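You operate a simulated robot arm through the tools that you are given. There is no shell and no other tool.

Carry out the task below with a simulated robot arm. There is one attempt and no reset: what you move stays moved.

TASK
Kettle on the big burner, milk on the small one, and light both.
Fine: rest the milk pan on the counter to swap; once both stand, high under the kettle, low under the milk, each lit at once. Keep clear of bare flame and boiling steam. Set down upright: kettle.

Only the result counts: the job must be done as asked and must still hold three seconds after the hand-in. Knocking over, shifting, dropping, spilling or breaking anything else fails it.

THE ROBOT
A 7-joint arm with a two-finger parallel gripper, fixed in place. Base frame: the origin is at the foot of the arm, x ahead of it, y to its left, z up; the work surface is at about z = 0.85. Lengths are in m, angles in rad, forces in N, time in s.
With the tool pointing down near the work surface it reaches from about 0.38 to 0.8 m from the base axis. Its first joint turns from -2.496 to 2.496 rad. Payload 3 kg.
Tool frame: the origin (TCP) lies between the finger pads and is the grasp point; the fingertips stand 0.03 m ahead of it; z points along the fingers, y is the line along which they close. The gripper opens to 0.11 m. The fingers are 0.02 m wide and 0.01 m thick; the gripper's body (0.048 by 0.112 m) begins 0.055 m behind the TCP.
Orientation is that of the tool frame in the base frame, as a unit quaternion [x, y, z, w]. With the fingers straight down and closing along the base's y, the tool's x points along the base's -x, its y along +y and its z along -z.

THE INTERFACE
- The arm moves only by the tool apply_moves. Its argument "rows" is a list of rows, each a list of 3 entries, a list of its own where there are three numbers: the shift along the tool's x, y, z in units of 100 mm (1.0 is 100 mm), then the turn, a rotation vector about the tool's x, y, z in units of 45 degrees (1.0 is 45 degrees), then the gripper command, from -1 (shut) to 1 (fully open), values between in proportion. In form: [[[dx, dy, dz], [rx, ry, rz], grip], ...]. A call has 1 to 20 rows; each row is the pose to reach, as a shift and turn from the pose commanded when the call began, along the tool's axes at that moment. A call with a number of a shift or a turn outside -1 to 1 is refused whole. Each row takes 0.2 s and may step no farther than 0.05 m and 0.15 rad from the row before; otherwise, or with a gripper value out of range, the whole call is refused. A pose out of reach is approached as far as the arm can. The call stops where the force on the tool passes 40 N (or 10 N more than at its start, if that is more) or the arm is blocked; 0.2 s more then pass. Each finger travels about 0.153 m/s and halts on what it meets, pressing with about 36 N; the grip force reading is that of the motor and also rises with nothing between the fingers. The clock runs only during rows and for 0.2 s after the last one: add rows that repeat a pose to give the fingers time. The reply holds the time, the measured pose of the TCP, the force on the tool along the base axes, the opening and the grip force, in the units named above and with some noise, with the torque about the TCP (base axes, N m) and any sound that the robot's microphone picked up.
- Cameras (640 x 400 px; columns grow to the right, rows downward): "scene" is fixed at [0.3967, 0.6621, 1.4551]; the picture's right is [-0.99, 0.17, 0.00], its down [0.13, 0.77, -0.62] and it looks along [-0.10, -0.61, -0.78] (base axes); focal length 214 px, centre (320, 200). "wrist" rides on the gripper at [0.072, 0.017, -0.104] in the tool frame; the picture's right is [-0.23, 0.97, 0.00], its down [-0.76, -0.18, -0.62] and it looks along [-0.61, -0.14, 0.78] (tool axes); focal length 222 px, centre (320, 200). There is no depth. A picture from a camera that has moved, and an enlarged one, comes with that camera's place and axes in the base frame and with its lens. The place of the scene camera against the robot may be out by one fixed shift of up to 0.018 m in any direction.
- capture(camera): a new picture of that camera. The clock stands still meanwhile.
- move_column(by): slides the trunk up (or, below 0, down) by that many m; the arm rides with it, the base frame stays. It gives what a move gives, with no picture.
- enlarge(camera, box): a new picture of the part [left, top, right, bottom] of that camera's present view, enlarged. The clock stands still meanwhile.
- close_job(): hands the job in; it is judged then, once.

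Places have to be worked out from the pictures, the camera data and where the tool is seen. Open the gripper and draw the arm clear of the work before you hand the job in, unless the task says otherwise.

The tools are called after ">>>" as name(argument=value, ...) on one line, values as JSON. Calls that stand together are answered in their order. apply_moves: Moves the arm, as the interface text tells. Its arguments: {"type":"object","properties":{"rows":{"type":"array","items":{"type":"array"}}},"required":["rows"]} The other tools are called the same way: move_column (by) slides the trunk up or down; capture (camera) takes a picture; enlarge (camera, box) takes an enlarged picture of a part of a camera's view; close_job () hands the job in.

At the start:

```text
time: 0.0
eef_pos: [0.557, 0.1296, 1.2199]
orientation: [-0.001, 1.0, 0.0, 0.0]
ft_force: [-0.4, 0.3, -1.0]
ft_torque: [-0.03, 0.0, -0.02]
gripper_width: 0.1102
finger_force: 0.0
trunk travel left (down, up): [-0.425, 0.065]
```

scene: 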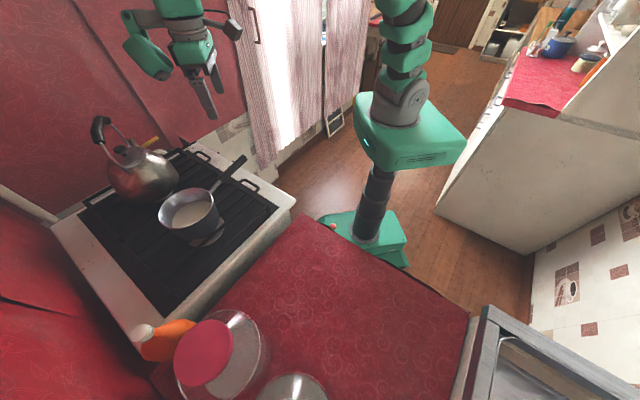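
wrist: 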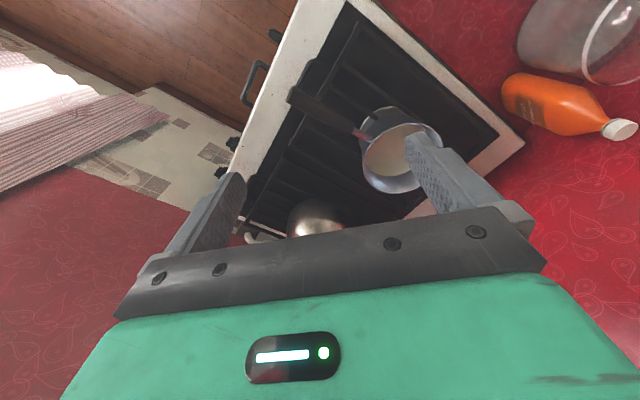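

I start by looking closely at the stove, kettle and pan from both cameras.

>>> enlarge(camera="scene", box=[50, 90, 310, 260])

>>> enlarge(camera="wrist", box=[200, 0, 540, 250])

>>> enlarge(camera="scene", box=[80, 180, 330, 400])

```text
2.35 times, centred on (180, 175) of scene
camera zoom: at [0.3967, 0.6621, 1.4551], right [-0.99, 0.17, 0.0], down [0.13, 0.77, -0.62], along [-0.1, -0.61, -0.78], focal length 505 px, centre (649, 259)
```

zoom: 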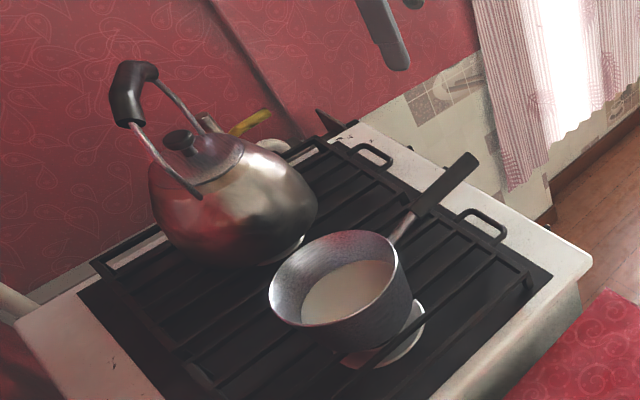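

```text
1.60 times, centred on (370, 125) of wrist
camera zoom: at [0.4834, 0.1446, 1.3225], right [0.23, 0.97, 0.0], down [0.76, -0.18, 0.62], along [0.61, -0.14, -0.78], focal length 355 px, centre (240, 320)
```

zoom: 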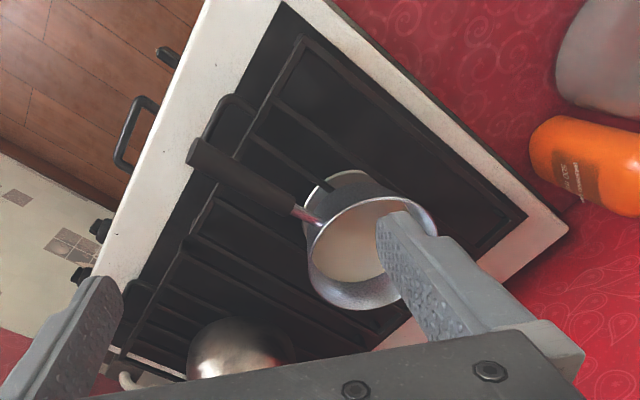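

```text
1.82 times, centred on (205, 290) of scene
camera zoom: at [0.3967, 0.6621, 1.4551], right [-0.99, 0.17, 0.0], down [0.13, 0.77, -0.62], along [-0.1, -0.61, -0.78], focal length 390 px, centre (529, 36)
```

zoom: 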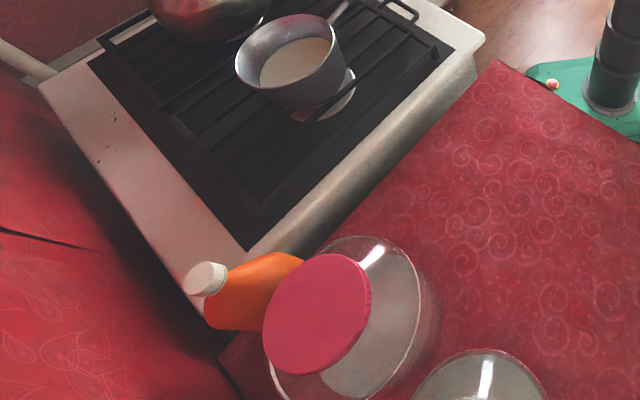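

The stove appears to be a diamond (its front face toward the robot's right-near side), with the kettle at the far right (~0.92, 0.03) and pan near (0.70, 0.24). I swing the wrist toward the front side to see the knobs and burners.

>>> apply_moves(rows=[[[0.16, -0.16, 0], [0, 0, -0.17], 1], [[0.33, -0.33, 0], [0, 0, -0.34], 1], [[0.5, -0.5, 0], [0, 0, -0.5], 1], [[0.66, -0.66, 0], [0, 0, -0.67], 1], [[0.83, -0.83, 0], [0, 0, -0.84], 1], [[0.9, -1, 0], [0, 0, -1], 1]])

>>> capture(camera="wrist")

>>> capture(camera="scene")

```text
time: 1.4
eef_pos: [0.4667, 0.0283, 1.2204]
orientation: [-0.384, 0.923, -0.001, 0.0]
ft_force: [0.2, 0.5, 0.7]
ft_torque: [-0.02, -0.01, 0.05]
gripper_width: 0.1097
finger_force: 0.1
trunk travel left (down, up): [-0.425, 0.065]
```

```text
taken
camera wrist: at [0.403, -0.0112, 1.3236], right [-0.53, 0.85, 0.0], down [0.66, 0.41, 0.62], along [0.53, 0.33, -0.78], focal length 222 px, centre (320, 200)
```

wrist: 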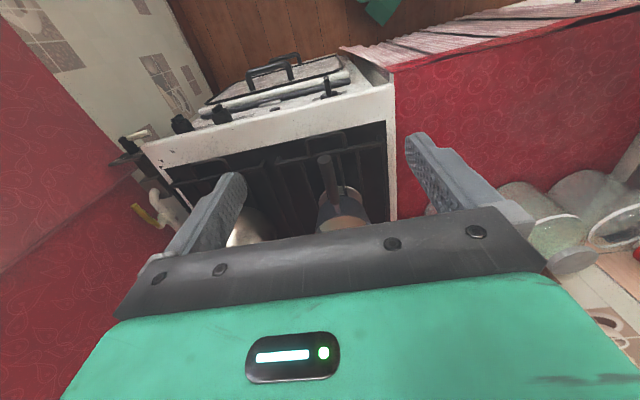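

```text
taken
```

scene: 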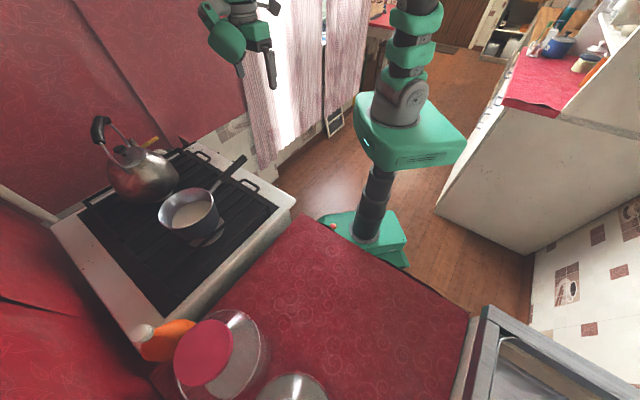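

The stove front with oven door and knobs is visible. I enlarge it.

>>> enlarge(camera="wrist", box=[100, 30, 420, 230])

>>> enlarge(camera="wrist", box=[110, 80, 270, 180])

```text
2.00 times, centred on (260, 130) of wrist
camera zoom: at [0.403, -0.0112, 1.3236], right [-0.53, 0.85, 0.0], down [0.66, 0.41, 0.62], along [0.53, 0.33, -0.78], focal length 444 px, centre (440, 340)
```

zoom: 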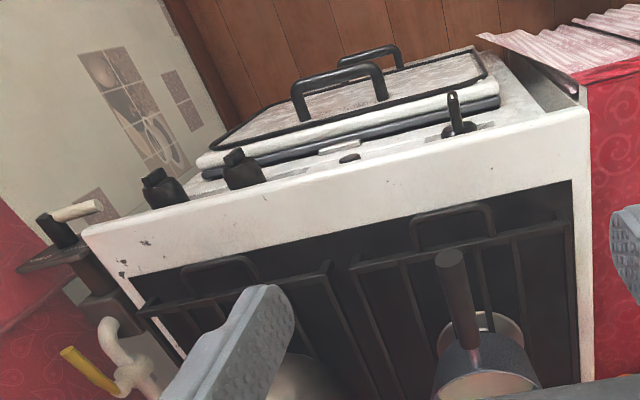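

```text
4.00 times, centred on (190, 130) of wrist
camera zoom: at [0.403, -0.0112, 1.3236], right [-0.53, 0.85, 0.0], down [0.66, 0.41, 0.62], along [0.53, 0.33, -0.78], focal length 888 px, centre (840, 480)
```

zoom: 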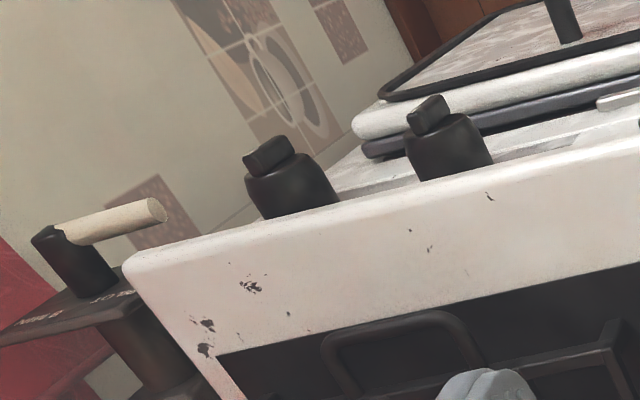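

Two black knobs, a small button and a lever-like switch sit on the front panel, plus something at the far side. I move lower in front of the panel and tilt so that the camera sees it better.

>>> apply_moves(rows=[[[0.2, -0.2, 0.2], [0, -0.15, 0], 1], [[0.4, -0.4, 0.4], [0, -0.31, 0], 1], [[0.6, -0.6, 0.6], [0, -0.47, 0], 1], [[0.8, -0.8, 0.8], [0, -0.63, 0], 1], [[1, -1, 1], [0, -0.78, 0], 1]])

>>> capture(camera="wrist")

```text
time: 2.6
eef_pos: [0.4661, -0.111, 1.1205]
orientation: [-0.365, 0.881, 0.115, 0.279]
ft_force: [-0.2, 0.6, 0.0]
ft_torque: [-0.03, 0.05, 0.0]
gripper_width: 0.1099
finger_force: 0.1
trunk travel left (down, up): [-0.425, 0.065]
```

```text
taken
camera wrist: at [0.3699, -0.1847, 1.1628], right [-0.56, 0.82, 0.13], down [0.31, 0.06, 0.95], along [0.77, 0.57, -0.29], focal length 222 px, centre (320, 200)
```

wrist: 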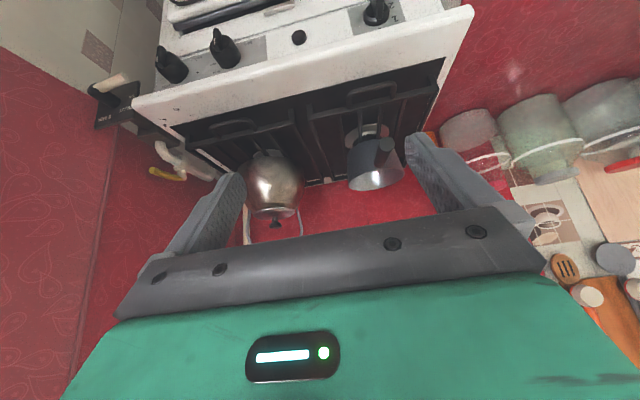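

Enlarging the front panel and burners.

>>> enlarge(camera="wrist", box=[140, 0, 300, 100])

>>> enlarge(camera="wrist", box=[280, 0, 440, 100])

>>> enlarge(camera="wrist", box=[200, 80, 440, 230])

>>> enlarge(camera="wrist", box=[80, 60, 240, 160])

```text
4.00 times, centred on (220, 50) of wrist
camera zoom: at [0.3699, -0.1847, 1.1628], right [-0.56, 0.82, 0.13], down [0.31, 0.06, 0.95], along [0.77, 0.57, -0.29], focal length 888 px, centre (720, 800)
```

zoom: 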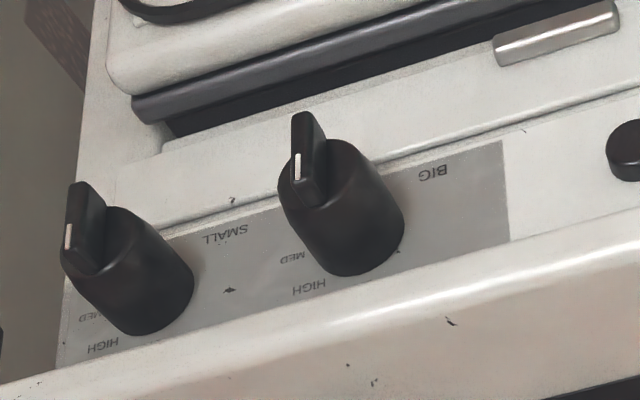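

```text
4.00 times, centred on (360, 50) of wrist
camera zoom: at [0.3699, -0.1847, 1.1628], right [-0.56, 0.82, 0.13], down [0.31, 0.06, 0.95], along [0.77, 0.57, -0.29], focal length 888 px, centre (160, 800)
```

zoom: 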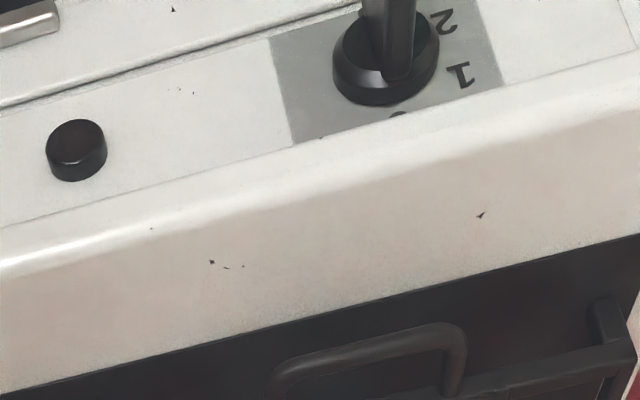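

```text
2.67 times, centred on (320, 155) of wrist
camera zoom: at [0.3699, -0.1847, 1.1628], right [-0.56, 0.82, 0.13], down [0.31, 0.06, 0.95], along [0.77, 0.57, -0.29], focal length 592 px, centre (320, 320)
```

zoom: 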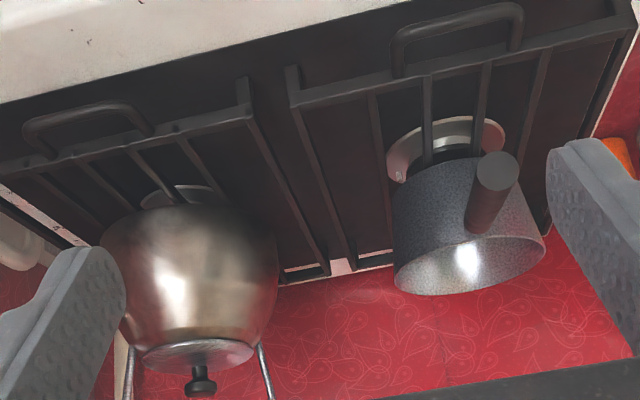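

```text
4.00 times, centred on (160, 110) of wrist
camera zoom: at [0.3699, -0.1847, 1.1628], right [-0.56, 0.82, 0.13], down [0.31, 0.06, 0.95], along [0.77, 0.57, -0.29], focal length 888 px, centre (960, 560)
```

zoom: 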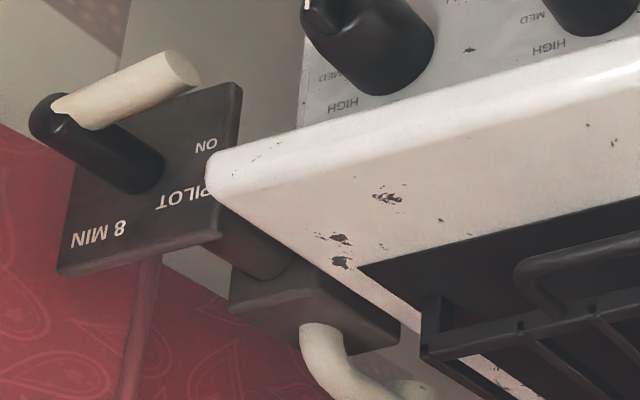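

The panel reads (upside down): an oven knob, an igniter button, BIG knob, SMALL knob, and a gas device with ON / PILOT / 8 MIN. The pan stands on the big (left) burner and the kettle on the small (right) one, so they must be swapped. I lower the trunk to look at the panel squarely.

>>> move_column(by=-0.2)

>>> capture(camera="wrist")

>>> enlarge(camera="wrist", box=[100, 0, 420, 200])

```text
time: 4.8
eef_pos: [0.4667, -0.1105, 0.9202]
orientation: [-0.364, 0.881, 0.115, 0.279]
ft_force: [0.4, 0.5, 0.1]
ft_torque: [-0.03, 0.0, 0.01]
gripper_width: 0.11
finger_force: 0.1
trunk travel left (down, up): [-0.225, 0.265]
```

```text
taken
camera wrist: at [0.3699, -0.1852, 0.9631], right [-0.56, 0.82, 0.13], down [0.31, 0.06, 0.95], along [0.77, 0.57, -0.29], focal length 222 px, centre (320, 200)
```

wrist: 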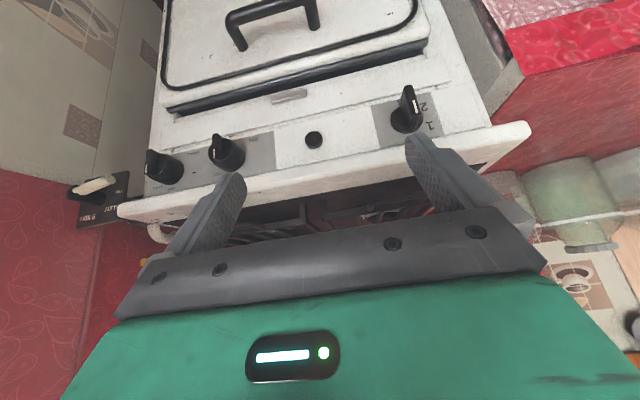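

```text
2.00 times, centred on (260, 100) of wrist
camera zoom: at [0.3699, -0.1852, 0.9631], right [-0.56, 0.82, 0.13], down [0.31, 0.06, 0.95], along [0.77, 0.57, -0.29], focal length 444 px, centre (440, 400)
```

zoom: 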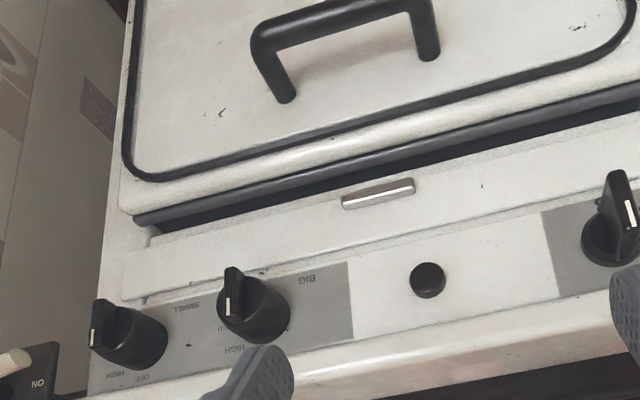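

Closer enlargement of each knob and of the gas device.

>>> enlarge(camera="wrist", box=[130, 120, 242, 190])

>>> enlarge(camera="wrist", box=[190, 115, 302, 185])

>>> enlarge(camera="wrist", box=[50, 150, 162, 220])

>>> enlarge(camera="wrist", box=[290, 70, 450, 170])

```text
5.71 times, centred on (186, 155) of wrist
camera zoom: at [0.3699, -0.1852, 0.9631], right [-0.56, 0.82, 0.13], down [0.31, 0.06, 0.95], along [0.77, 0.57, -0.29], focal length 1269 px, centre (1086, 457)
```

zoom: 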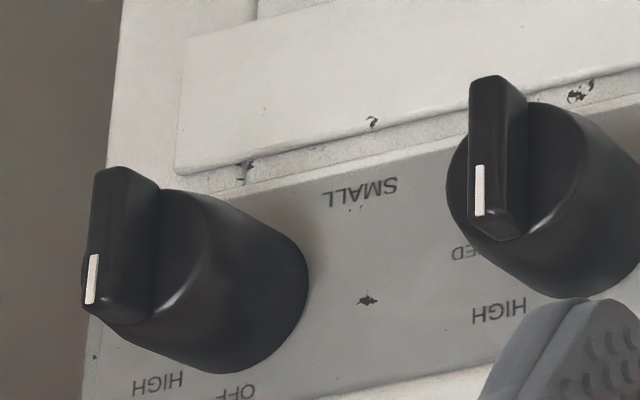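

```text
5.71 times, centred on (246, 150) of wrist
camera zoom: at [0.3699, -0.1852, 0.9631], right [-0.56, 0.82, 0.13], down [0.31, 0.06, 0.95], along [0.77, 0.57, -0.29], focal length 1269 px, centre (743, 486)
```

zoom: 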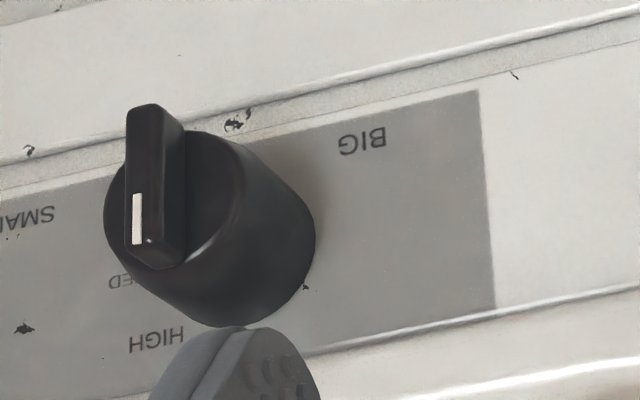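

```text
5.71 times, centred on (106, 185) of wrist
camera zoom: at [0.3699, -0.1852, 0.9631], right [-0.56, 0.82, 0.13], down [0.31, 0.06, 0.95], along [0.77, 0.57, -0.29], focal length 1269 px, centre (1543, 286)
```

zoom: 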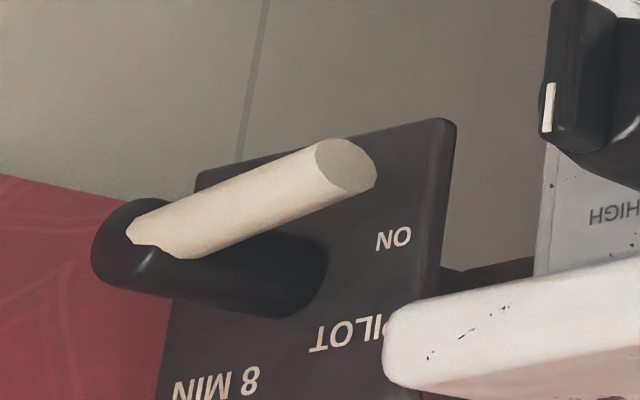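

```text
4.00 times, centred on (370, 120) of wrist
camera zoom: at [0.3699, -0.1852, 0.9631], right [-0.56, 0.82, 0.13], down [0.31, 0.06, 0.95], along [0.77, 0.57, -0.29], focal length 888 px, centre (120, 520)
```

zoom: 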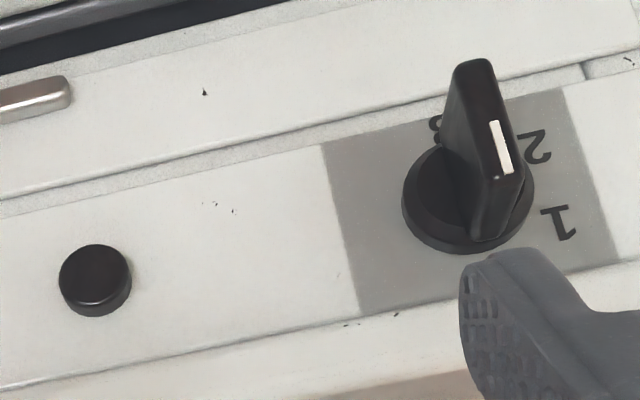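

Both burner knobs point up (OFF at top); the HIGH/MED/LOW labels run on the right of each knob. I judge BIG ≈ (0.67,-0.12,0.784), SMALL ≈ (0.757,-0.19,0.784), igniter ≈ (0.594,-0.017,0.788). I shift right to view the dials from the other side.

>>> apply_moves(rows=[[[0, -0.25, 0], [0, 0, 0], 1], [[0, -0.5, 0], [0, 0, 0], 1], [[0, -0.75, 0], [0, 0, 0], 1], [[0, -1, 0], [0, 0, 0], 1]])

>>> apply_moves(rows=[[[0, -0.25, 0], [-0.1, 0, -0.14], 1], [[0, -0.5, 0], [-0.19, 0, -0.27], 1], [[0, -0.75, 0], [-0.29, 0, -0.41], 1], [[0, -1, 0], [-0.383, 0, -0.546], 1]])

>>> capture(camera="wrist")

>>> enlarge(camera="wrist", box=[160, 0, 480, 200])

```text
time: 5.8
eef_pos: [0.5361, -0.1821, 0.9207]
orientation: [-0.366, 0.88, 0.117, 0.279]
ft_force: [-0.3, -0.5, 0.4]
ft_torque: [-0.01, -0.01, 0.0]
gripper_width: 0.1097
finger_force: 0.0
trunk travel left (down, up): [-0.225, 0.265]
```

```text
time: 6.8
eef_pos: [0.6092, -0.2521, 0.9177]
orientation: [-0.582, 0.755, 0.185, 0.239]
ft_force: [1.0, 0.0, -2.3]
ft_torque: [0.09, 0.08, 0.09]
gripper_width: 0.11
finger_force: 0.1
trunk travel left (down, up): [-0.225, 0.265]
```

```text
taken
camera wrist: at [0.5627, -0.3643, 0.961], right [-0.89, 0.43, 0.13], down [0.24, 0.21, 0.95], along [0.38, 0.88, -0.29], focal length 222 px, centre (320, 200)
```

wrist: 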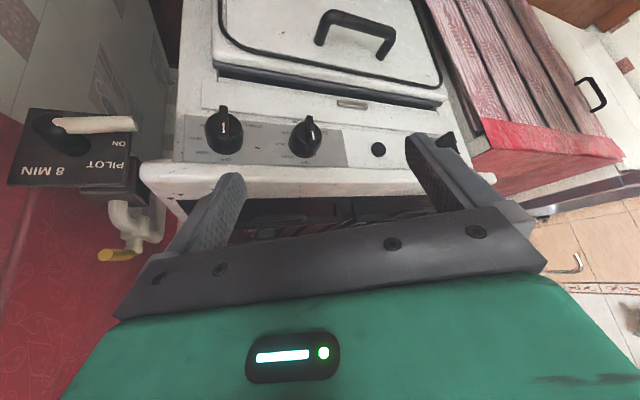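

```text
2.00 times, centred on (320, 100) of wrist
camera zoom: at [0.5627, -0.3643, 0.961], right [-0.89, 0.43, 0.13], down [0.24, 0.21, 0.95], along [0.38, 0.88, -0.29], focal length 444 px, centre (320, 400)
```

zoom: 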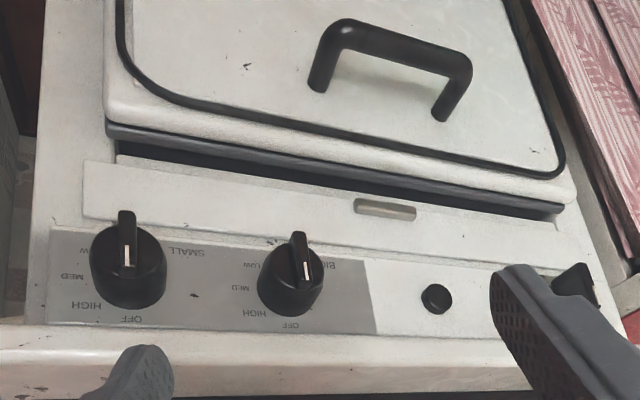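

Much clearer; enlarging the two dials and the gas device more.

>>> enlarge(camera="wrist", box=[180, 95, 292, 165])

>>> enlarge(camera="wrist", box=[260, 100, 372, 170])

>>> enlarge(camera="wrist", box=[0, 90, 192, 210])

```text
5.71 times, centred on (236, 130) of wrist
camera zoom: at [0.5627, -0.3643, 0.961], right [-0.89, 0.43, 0.13], down [0.24, 0.21, 0.95], along [0.38, 0.88, -0.29], focal length 1269 px, centre (800, 600)
```

zoom: 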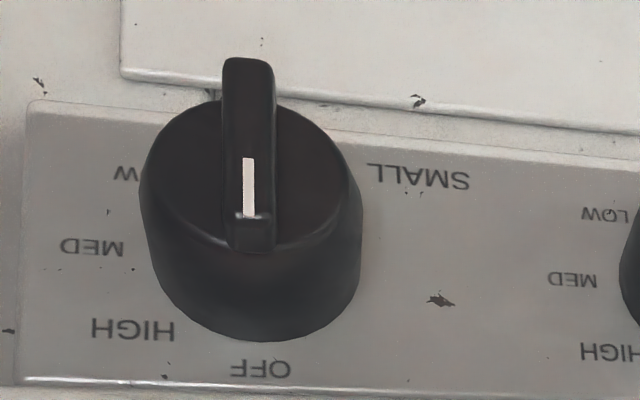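

```text
5.71 times, centred on (316, 135) of wrist
camera zoom: at [0.5627, -0.3643, 0.961], right [-0.89, 0.43, 0.13], down [0.24, 0.21, 0.95], along [0.38, 0.88, -0.29], focal length 1269 px, centre (343, 571)
```

zoom: 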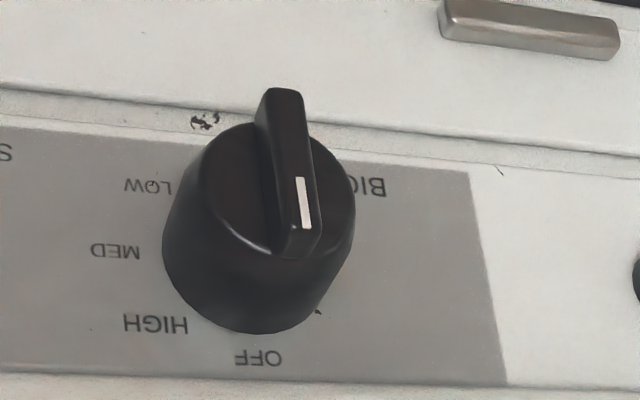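

```text
3.33 times, centred on (96, 150) of wrist
camera zoom: at [0.5627, -0.3643, 0.961], right [-0.89, 0.43, 0.13], down [0.24, 0.21, 0.95], along [0.38, 0.88, -0.29], focal length 740 px, centre (1067, 367)
```

zoom: 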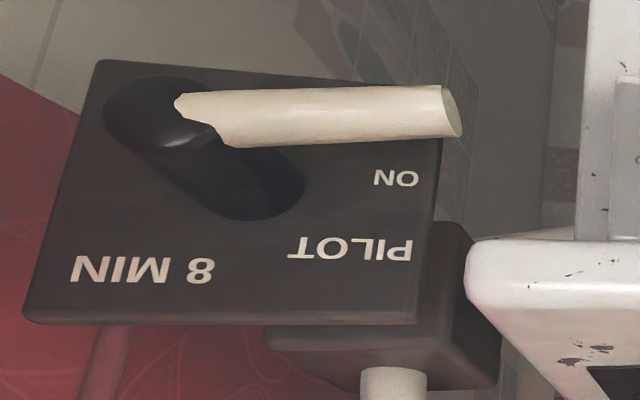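

Dial order clockwise from the top: OFF, HIGH (45°), MED (90°), LOW (135°), and the gas device's lever is at ON. Now I raise the trunk to examine kettle and pan from here.

>>> move_column(by=0.25)

>>> capture(camera="wrist")

>>> enlarge(camera="wrist", box=[140, 50, 460, 250])

```text
time: 9.3
eef_pos: [0.6057, -0.2514, 1.1705]
orientation: [-0.581, 0.756, 0.184, 0.239]
ft_force: [-0.4, -0.1, 0.0]
ft_torque: [0.0, -0.01, -0.04]
gripper_width: 0.1099
finger_force: 0.1
trunk travel left (down, up): [-0.475, 0.015]
```

```text
taken
camera wrist: at [0.5603, -0.3644, 1.2131], right [-0.89, 0.43, 0.13], down [0.24, 0.21, 0.95], along [0.38, 0.88, -0.29], focal length 222 px, centre (320, 200)
```

wrist: 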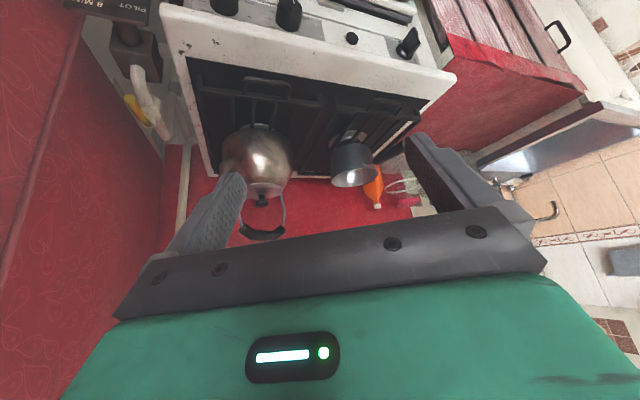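

```text
2.00 times, centred on (300, 150) of wrist
camera zoom: at [0.5603, -0.3644, 1.2131], right [-0.89, 0.43, 0.13], down [0.24, 0.21, 0.95], along [0.38, 0.88, -0.29], focal length 444 px, centre (360, 300)
```

zoom: 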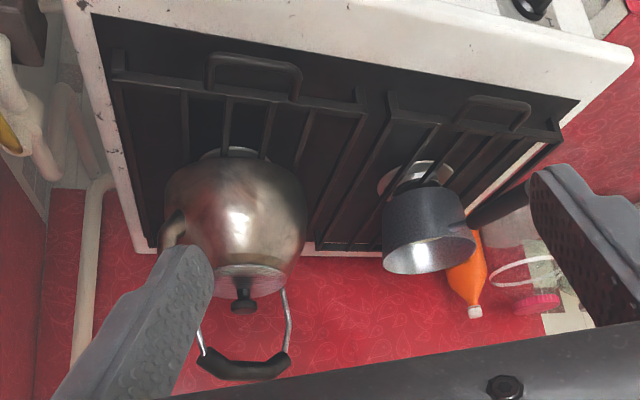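

The stove-side geometry is becoming clear: kettle handle bar centre ≈ (0.905, 0.062, 1.12), running roughly along y; the pan's handle is roughly level at z≈0.98 from neck (0.62,0.167) to tip (0.56,0.085). I turn back toward the pan and start bringing the tool horizontal to grip the handle from above/below.

>>> apply_moves(rows=[[[-0.05, 0.24, 0.18], [0.086, 0, 0.123], 1], [[-0.09, 0.49, 0.37], [0.172, 0, 0.246], 1], [[-0.14, 0.73, 0.55], [0.258, 0, 0.368], 1], [[-0.18, 0.976, 0.738], [0.344, 0, 0.491], 1]])

>>> apply_moves(rows=[[[0, 0, 0], [0, -0.17, 0], 1], [[0, 0, 0], [0, -0.34, 0], 1], [[0, 0, 0], [0, -0.51, 0], 1], [[0, 0, 0], [0, -0.68, 0], 1], [[0, 0, 0], [0, -0.85, 0], 1], [[0, 0, 0], [0, -1, 0], 1]])

>>> capture(camera="scene")

```text
time: 10.3
eef_pos: [0.5286, -0.1711, 1.1205]
orientation: [-0.388, 0.871, 0.123, 0.275]
ft_force: [-0.1, 0.4, -0.9]
ft_torque: [-0.05, 0.01, -0.02]
gripper_width: 0.11
finger_force: 0.0
trunk travel left (down, up): [-0.475, 0.015]
```

```text
time: 11.8
eef_pos: [0.5285, -0.1715, 1.121]
orientation: [-0.312, 0.698, 0.263, 0.588]
ft_force: [-1.3, -0.5, -0.6]
ft_torque: [0.0, 0.0, -0.03]
gripper_width: 0.11
finger_force: 0.0
trunk travel left (down, up): [-0.475, 0.015]
```

```text
taken
```

scene: 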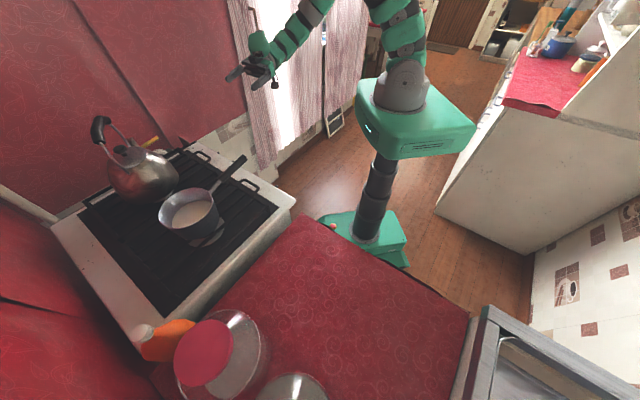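

The arm handles the near-horizontal tool well. Finish the tilt to level and roll so that the fingers close vertically, with the camera on the right.

>>> apply_moves(rows=[[[0, 0, 0], [0, -0.11, 0], 1], [[0, 0, 0], [0, -0.22, 0], 1]])

>>> apply_moves(rows=[[[0, 0, 0], [0, 0, -0.17], 1], [[0, 0, 0], [0, 0, -0.34], 1], [[0, 0, 0], [0, 0, -0.51], 1], [[0, 0, 0], [0, 0, -0.68], 1], [[0, 0, 0], [0, 0, -0.85], 1], [[0, 0, 0], [0, 0, -1], 1]])

>>> apply_moves(rows=[[[0, 0, 0], [0, 0, -0.17], 1], [[0, 0, 0], [0, 0, -0.34], 1], [[0, 0, 0], [0, 0, -0.51], 1], [[0, 0, 0], [0, 0, -0.68], 1], [[0, 0, 0], [0, 0, -0.85], 1], [[0, 0, 0], [0, 0, -1], 1]])

>>> capture(camera="wrist")

```text
time: 12.3
eef_pos: [0.5271, -0.1725, 1.1206]
orientation: [-0.288, 0.646, 0.288, 0.646]
ft_force: [0.1, 0.1, -0.4]
ft_torque: [-0.03, 0.01, 0.0]
gripper_width: 0.1099
finger_force: 0.1
trunk travel left (down, up): [-0.475, 0.015]
```

```text
time: 13.8
eef_pos: [0.5527, -0.2164, 1.2097]
orientation: [-0.516, 0.5, 0.043, 0.694]
ft_force: [-0.6, 0.3, -0.2]
ft_torque: [0.02, 0.04, 0.0]
gripper_width: 0.1101
finger_force: 0.1
out of reach, approached as far as the arm can: row 4, 5, 6
trunk travel left (down, up): [-0.475, 0.015]
```

```text
time: 15.3
eef_pos: [0.6267, -0.2846, 1.4983]
orientation: [-0.591, 0.1, -0.372, 0.709]
ft_force: [-1.3, 2.4, 0.2]
ft_torque: [0.0, 0.07, -0.15]
gripper_width: 0.1101
finger_force: 0.1
out of reach, approached as far as the arm can: row 1, 2, 3, 4, 5, 6
trunk travel left (down, up): [-0.475, 0.015]
stopped in row 6: the arm was blocked; the commanded pose is now the measured one
```

```text
taken
camera wrist: at [0.6231, -0.4117, 1.475], right [0.24, 0.17, -0.96], down [-0.97, 0.01, -0.24], along [-0.03, 0.99, 0.17], focal length 222 px, centre (320, 200)
```

wrist: 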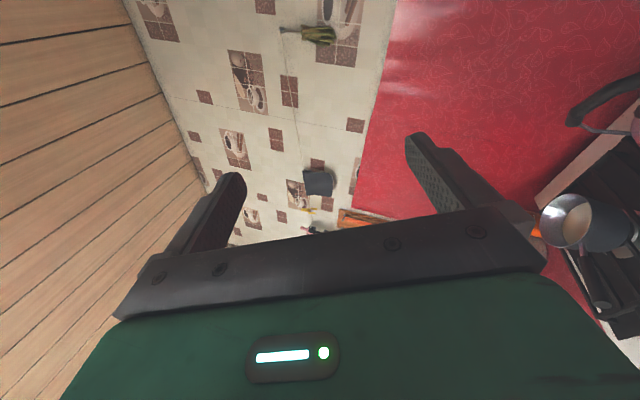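

That roll direction hits a joint limit; the other roll (camera on the left) should fit. I unwind back to the level pose first.

>>> apply_moves(rows=[[[-0.17, 0.16, 0], [-0.018, 0.023, 0.158], 1], [[-0.33, 0.32, 0], [-0.036, 0.046, 0.316], 1], [[-0.5, 0.48, -0.05], [-0.054, 0.069, 0.474], 1], [[-0.66, 0.64, -0.05], [-0.072, 0.092, 0.632], 1], [[-0.83, 0.8, -0.08], [-0.09, 0.115, 0.79], 1]])

>>> apply_moves(rows=[[[0, 0, 0], [-0.018, 0.023, 0.158], 1], [[0, 0, 0], [-0.036, 0.046, 0.316], 1], [[0, 0, 0], [-0.054, 0.069, 0.474], 1], [[0, 0, 0], [-0.072, 0.092, 0.632], 1], [[0, 0, 0], [-0.09, 0.115, 0.79], 1]])

>>> apply_moves(rows=[[[0, 0, 0], [-0.018, 0.023, 0.158], 1], [[0, 0, 0], [-0.036, 0.046, 0.316], 1], [[0, 0, 0], [-0.054, 0.069, 0.474], 1], [[0, 0, 0], [-0.072, 0.092, 0.632], 1], [[0, 0, 0], [-0.09, 0.115, 0.79], 1]])

```text
time: 16.6
eef_pos: [0.6469, -0.2906, 1.4306]
orientation: [-0.54, 0.316, -0.164, 0.763]
ft_force: [0.2, 0.6, 0.0]
ft_torque: [-0.03, 0.03, 0.02]
gripper_width: 0.11
finger_force: 0.0
out of reach, approached as far as the arm can: row 2, 3, 4, 5
trunk travel left (down, up): [-0.475, 0.015]
```

```text
time: 17.8
eef_pos: [0.6454, -0.2877, 1.4313]
orientation: [-0.432, 0.51, 0.068, 0.741]
ft_force: [0.3, 0.3, -0.7]
ft_torque: [0.01, 0.01, -0.01]
gripper_width: 0.1102
finger_force: 0.1
trunk travel left (down, up): [-0.475, 0.015]
```

```text
time: 18.9
eef_pos: [0.6464, -0.2893, 1.4316]
orientation: [-0.284, 0.647, 0.29, 0.645]
ft_force: [-0.3, 0.5, 0.6]
ft_torque: [0.06, -0.01, 0.0]
gripper_width: 0.1101
finger_force: 0.1
trunk travel left (down, up): [-0.475, 0.015]
```

Back level. Now I move down/left toward the pan's handle line, then roll the good way.

>>> apply_moves(rows=[[[0.3, 0.3, 0], [0, 0, 0], 1], [[0.6, 0.6, 0], [0, 0, 0], 1], [[0.9, 0.9, 0], [0, 0, 0], 1], [[1, 1, 0], [0, 0, 0], 1]])

>>> apply_moves(rows=[[[0.3, 0.3, 0], [0, 0, 0], 1], [[0.6, 0.6, 0], [0, 0, 0], 1], [[0.9, 0.9, 0], [0, 0, 0], 1], [[1, 1, 0], [0, 0, 0], 1]])

>>> apply_moves(rows=[[[0.1, 0.1, 0], [0, 0, 0.17], 1], [[0.2, 0.2, 0], [0, 0, 0.34], 1], [[0.3, 0.3, 0], [0, 0, 0.51], 1], [[0.5, 0.5, 0], [0, 0, 0.68], 1], [[0.6, 0.6, 0], [0, 0, 0.85], 1], [[0.7, 0.7, 0], [0, 0, 1], 1]])

>>> apply_moves(rows=[[[0, 0, 0], [0, 0, 0.17], 1], [[0, 0, 0], [0, 0, 0.34], 1], [[0, 0, 0], [0, 0, 0.51], 1], [[0, 0, 0], [0, 0, 0.68], 1], [[0, 0, 0], [0, 0, 0.85], 1], [[0, 0, 0], [0, 0, 1], 1]])

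>>> capture(camera="wrist")

>>> capture(camera="scene")

```text
time: 19.9
eef_pos: [0.6373, -0.2905, 1.3915]
orientation: [-0.285, 0.647, 0.29, 0.645]
ft_force: [0.6, 0.6, -0.1]
ft_torque: [0.03, -0.01, 0.01]
gripper_width: 0.1102
finger_force: 0.1
out of reach, approached as far as the arm can: row 1, 2, 3, 4
trunk travel left (down, up): [-0.475, 0.015]
```

```text
time: 20.9
eef_pos: [0.6422, -0.3165, 1.3375]
orientation: [-0.286, 0.646, 0.291, 0.645]
ft_force: [0.0, -0.8, -0.1]
ft_torque: [-0.02, 0.02, 0.01]
gripper_width: 0.11
finger_force: 0.1
out of reach, approached as far as the arm can: row 1, 2, 3, 4
trunk travel left (down, up): [-0.475, 0.015]
```

```text
time: 22.4
eef_pos: [0.657, -0.3177, 1.2932]
orientation: [-0.016, 0.706, 0.516, 0.485]
ft_force: [0.4, 0.7, -0.4]
ft_torque: [-0.02, -0.02, 0.01]
gripper_width: 0.1098
finger_force: 0.0
out of reach, approached as far as the arm can: row 1, 2, 3, 4, 5, 6
trunk travel left (down, up): [-0.475, 0.015]
```

```text
time: 23.8
eef_pos: [0.6576, -0.3174, 1.2936]
orientation: [0.257, 0.658, 0.662, 0.25]
ft_force: [0.1, -0.6, -0.3]
ft_torque: [0.0, 0.03, -0.01]
gripper_width: 0.1099
finger_force: 0.0
trunk travel left (down, up): [-0.475, 0.015]
```

```text
taken
camera wrist: at [0.5343, -0.3483, 1.3104], right [0.17, -0.16, 0.97], down [0.15, -0.97, -0.19], along [0.97, 0.18, -0.15], focal length 222 px, centre (320, 200)
```

wrist: 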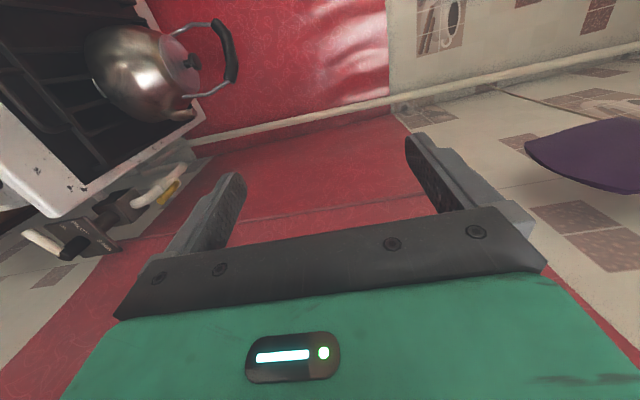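

```text
taken
```

scene: 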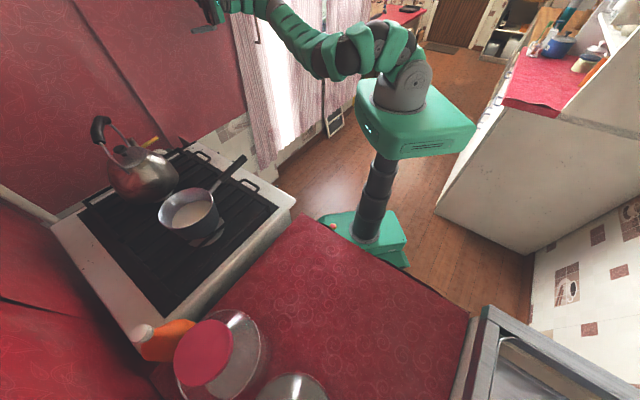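

The roll is done (closing line vertical, camera left). Now I translate left and down toward the pan's handle line, checking reach.

>>> apply_moves(rows=[[[0.3, -0.2, 0], [0, 0, 0], 1], [[0.6, -0.4, 0], [0, 0, 0], 1], [[0.9, -0.6, 0], [0, 0, 0], 1], [[1, -0.7, 0], [0, 0, 0], 1]])

>>> apply_moves(rows=[[[0.3, -0.2, 0], [0, 0, 0], 1], [[0.6, -0.4, 0], [0, 0, 0], 1], [[0.9, -0.6, 0], [0, 0, 0], 1], [[1, -0.7, 0], [0, 0, 0], 1]])

>>> capture(camera="scene")

```text
time: 24.8
eef_pos: [0.6556, -0.3257, 1.2649]
orientation: [0.255, 0.659, 0.661, 0.252]
ft_force: [0.2, -0.3, 0.9]
ft_torque: [0.03, 0.02, 0.01]
gripper_width: 0.1101
finger_force: 0.0
out of reach, approached as far as the arm can: row 1, 2, 3, 4
trunk travel left (down, up): [-0.475, 0.015]
```

```text
time: 25.8
eef_pos: [0.672, -0.3154, 1.2086]
orientation: [0.256, 0.658, 0.662, 0.251]
ft_force: [0.1, 0.5, 0.0]
ft_torque: [-0.02, 0.03, -0.02]
gripper_width: 0.11
finger_force: 0.0
out of reach, approached as far as the arm can: row 1, 2, 3, 4
trunk travel left (down, up): [-0.475, 0.015]
```

```text
taken
```

scene: 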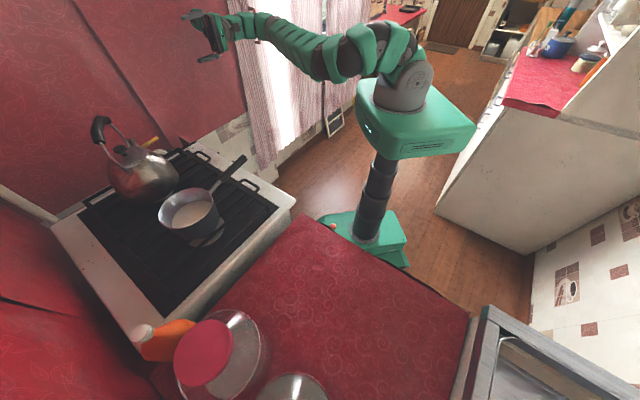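

The arm seems stuck in an awkward branch. I point the tool down again (which is near its natural posture with this roll) to recover a good configuration.

>>> apply_moves(rows=[[[0, 0, -0.1], [0.17, 0, 0], 1], [[0, 0, -0.2], [0.34, 0, 0], 1], [[0, 0, -0.3], [0.51, 0, 0], 1], [[0, 0, -0.4], [0.68, 0, 0], 1], [[0, 0, -0.5], [0.85, 0, 0], 1], [[0, 0, -0.5], [1, 0, 0], 1]])

>>> apply_moves(rows=[[[0, 0, 0], [0.17, 0, 0], 1], [[0, 0, 0], [0.34, 0, 0], 1], [[0, 0, 0], [0.51, 0, 0], 1], [[0, 0, 0], [0.68, 0, 0], 1], [[0, 0, 0], [0.85, 0, 0], 1], [[0, 0, 0], [1, 0, 0], 1]])

>>> capture(camera="scene")

```text
time: 27.1
eef_pos: [0.6569, -0.3484, 1.2122]
orientation: [0.315, 0.81, 0.463, 0.176]
ft_force: [0.4, -0.1, 0.9]
ft_torque: [0.01, -0.03, -0.01]
gripper_width: 0.1098
finger_force: 0.0
out of reach, approached as far as the arm can: row 3, 4, 5, 6
trunk travel left (down, up): [-0.475, 0.015]
```

```text
time: 28.6
eef_pos: [0.6592, -0.3475, 1.2112]
orientation: [0.357, 0.926, 0.118, 0.042]
ft_force: [1.3, -1.1, 0.0]
ft_torque: [0.04, 0.06, 0.01]
gripper_width: 0.11
finger_force: 0.0
out of reach, approached as far as the arm can: row 1, 2
trunk travel left (down, up): [-0.475, 0.015]
```

```text
taken
```

scene: 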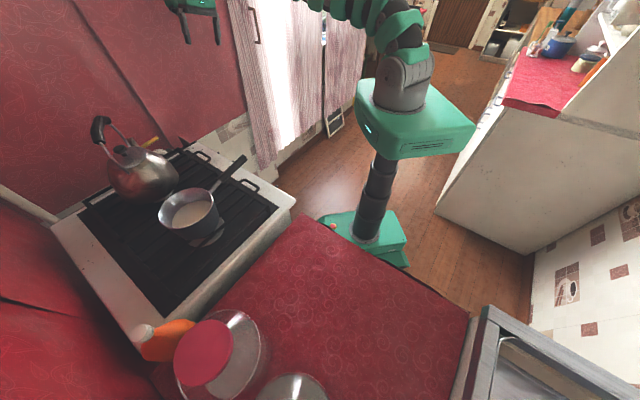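

Tool nearly vertical again. I swing back to the front of the arm's workspace.

>>> apply_moves(rows=[[[0.33, 0.16, 0.04], [0.06, 0, 0], 1], [[0.66, 0.32, 0.08], [0.12, 0, 0], 1], [[1, 0.48, 0.13], [0.18, 0, 0], 1]])

>>> apply_moves(rows=[[[0.33, 0.16, 0], [0, 0, 0], 1], [[0.66, 0.32, 0], [0, 0, 0], 1], [[1, 0.48, 0], [0, 0, 0], 1]])

>>> apply_moves(rows=[[[0.33, 0.16, 0], [0, 0, 0], 1], [[0.66, 0.32, 0], [0, 0, 0], 1], [[1, 0.48, 0], [0, 0, 0], 1]])

>>> capture(camera="scene")

>>> capture(camera="wrist")

```text
time: 29.4
eef_pos: [0.6141, -0.2416, 1.214]
orientation: [0.358, 0.932, 0.054, 0.019]
ft_force: [-1.5, 1.1, 1.5]
ft_torque: [-0.06, -0.05, -0.01]
gripper_width: 0.1101
finger_force: 0.0
trunk travel left (down, up): [-0.475, 0.015]
```

```text
time: 30.1
eef_pos: [0.5741, -0.1424, 1.2187]
orientation: [0.359, 0.932, 0.053, 0.018]
ft_force: [0.6, 0.7, -0.3]
ft_torque: [0.02, 0.02, -0.01]
gripper_width: 0.1101
finger_force: 0.1
trunk travel left (down, up): [-0.475, 0.015]
```

```text
time: 30.9
eef_pos: [0.531, -0.0404, 1.225]
orientation: [0.359, 0.932, 0.053, 0.018]
ft_force: [-0.4, 0.0, 0.8]
ft_torque: [0.01, 0.01, 0.01]
gripper_width: 0.1101
finger_force: 0.0
trunk travel left (down, up): [-0.475, 0.015]
```

```text
taken
```

scene: 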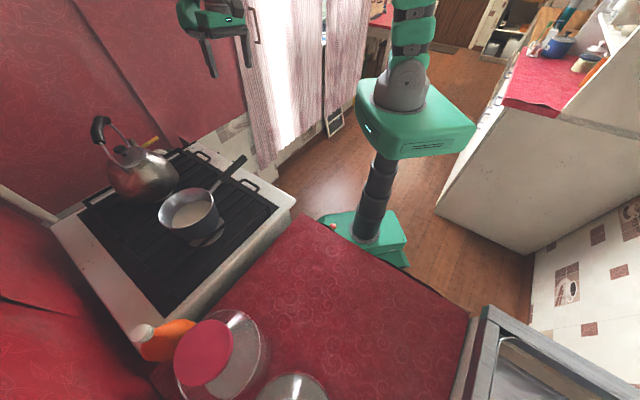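

```text
taken
camera wrist: at [0.4808, 0.0105, 1.3293], right [0.82, 0.56, 0.11], down [0.4, -0.7, 0.59], along [0.41, -0.44, -0.8], focal length 222 px, centre (320, 200)
```

wrist: 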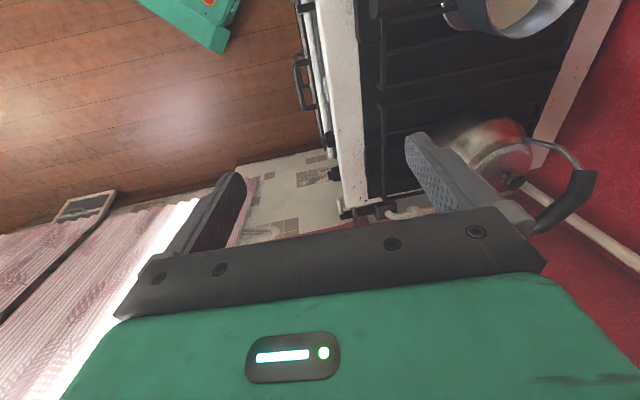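

Configuration is natural again. With closing along the forward line I now tilt the tool up to horizontal (about tool x), pointing along the pan-handle direction.

>>> apply_moves(rows=[[[0, 0, 0], [-0.17, 0, 0], 1], [[0, 0, 0], [-0.34, 0, 0], 1], [[0, 0, 0], [-0.51, 0, 0], 1], [[0, 0, 0], [-0.68, 0, 0], 1], [[0, 0, 0], [-0.85, 0, 0], 1], [[0, 0, 0], [-1, 0, 0], 1]])

>>> apply_moves(rows=[[[0, 0, 0], [-0.17, 0, 0], 1], [[0, 0, 0], [-0.34, 0, 0], 1], [[0, 0, 0], [-0.51, 0, 0], 1], [[0, 0, 0], [-0.68, 0, 0], 1], [[0, 0, 0], [-0.855, 0, 0], 1]])

>>> capture(camera="wrist")

>>> capture(camera="scene")

```text
time: 32.4
eef_pos: [0.5312, -0.0399, 1.2242]
orientation: [0.324, 0.84, 0.407, 0.154]
ft_force: [-0.4, 0.8, -0.1]
ft_torque: [-0.01, -0.01, 0.0]
gripper_width: 0.1103
finger_force: 0.2
trunk travel left (down, up): [-0.475, 0.015]
```

```text
time: 33.5
eef_pos: [0.5312, -0.041, 1.2248]
orientation: [0.256, 0.659, 0.66, 0.252]
ft_force: [0.4, 0.1, 0.3]
ft_torque: [0.0, 0.02, 0.0]
gripper_width: 0.11
finger_force: 0.1
trunk travel left (down, up): [-0.475, 0.015]
```

```text
taken
camera wrist: at [0.4084, -0.0698, 1.2414], right [0.17, -0.16, 0.97], down [0.15, -0.97, -0.18], along [0.97, 0.17, -0.14], focal length 222 px, centre (320, 200)
```

wrist: 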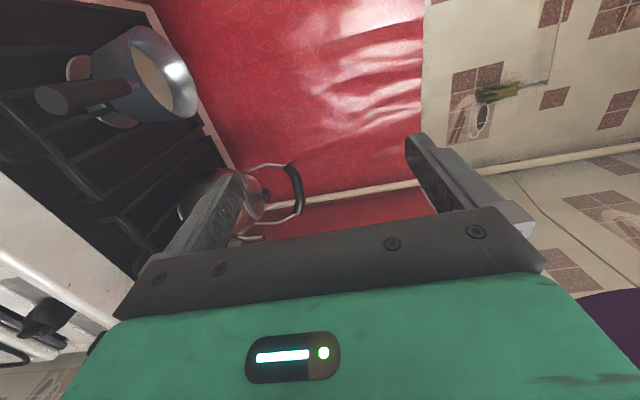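

```text
taken
```

scene: 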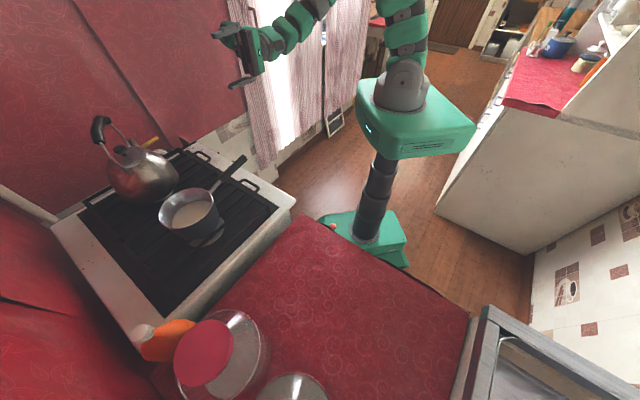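

This horizontal pose is reachable. Pan handle re-measured: tip ≈ (0.557,0.095), neck ≈ (0.625,0.165), z ≈ 0.98, heading 45°. I drop partly with the trunk and move so the fingers are just short of the handle tip.

>>> move_column(by=-0.1)

>>> apply_moves(rows=[[[0.2, -0.3, 0], [0, -0.03, 0], 1], [[0.4, -0.6, 0], [0, -0.055, 0], 1], [[0.6, -0.9, 0.1], [0, -0.055, 0], 1], [[0.75, -1, 0.15], [0, -0.055, 0], 1]])

>>> capture(camera="wrist")

>>> capture(camera="scene")

```text
time: 34.9
eef_pos: [0.5316, -0.0405, 1.124]
orientation: [0.256, 0.66, 0.661, 0.251]
ft_force: [0.1, -0.7, 0.0]
ft_torque: [0.01, 0.0, 0.0]
gripper_width: 0.11
finger_force: 0.0
trunk travel left (down, up): [-0.375, 0.115]
```

```text
time: 35.9
eef_pos: [0.4918, 0.0167, 1.0204]
orientation: [0.269, 0.653, 0.655, 0.267]
ft_force: [-0.1, 0.1, -0.5]
ft_torque: [-0.01, 0.0, 0.03]
gripper_width: 0.1102
finger_force: 0.0
out of reach, approached as far as the arm can: row 4
trunk travel left (down, up): [-0.375, 0.115]
```

```text
taken
camera wrist: at [0.369, -0.0079, 1.0378], right [0.17, -0.16, 0.97], down [0.11, -0.98, -0.18], along [0.98, 0.13, -0.15], focal length 222 px, centre (320, 200)
```

wrist: 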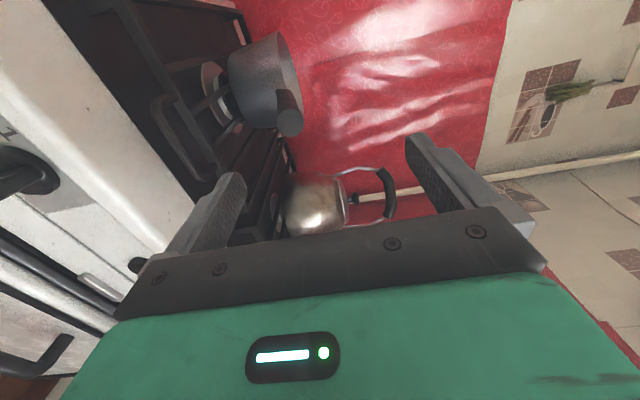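

```text
taken
```

scene: 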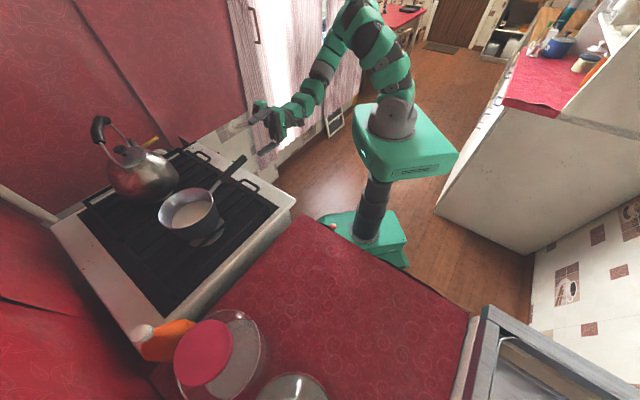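

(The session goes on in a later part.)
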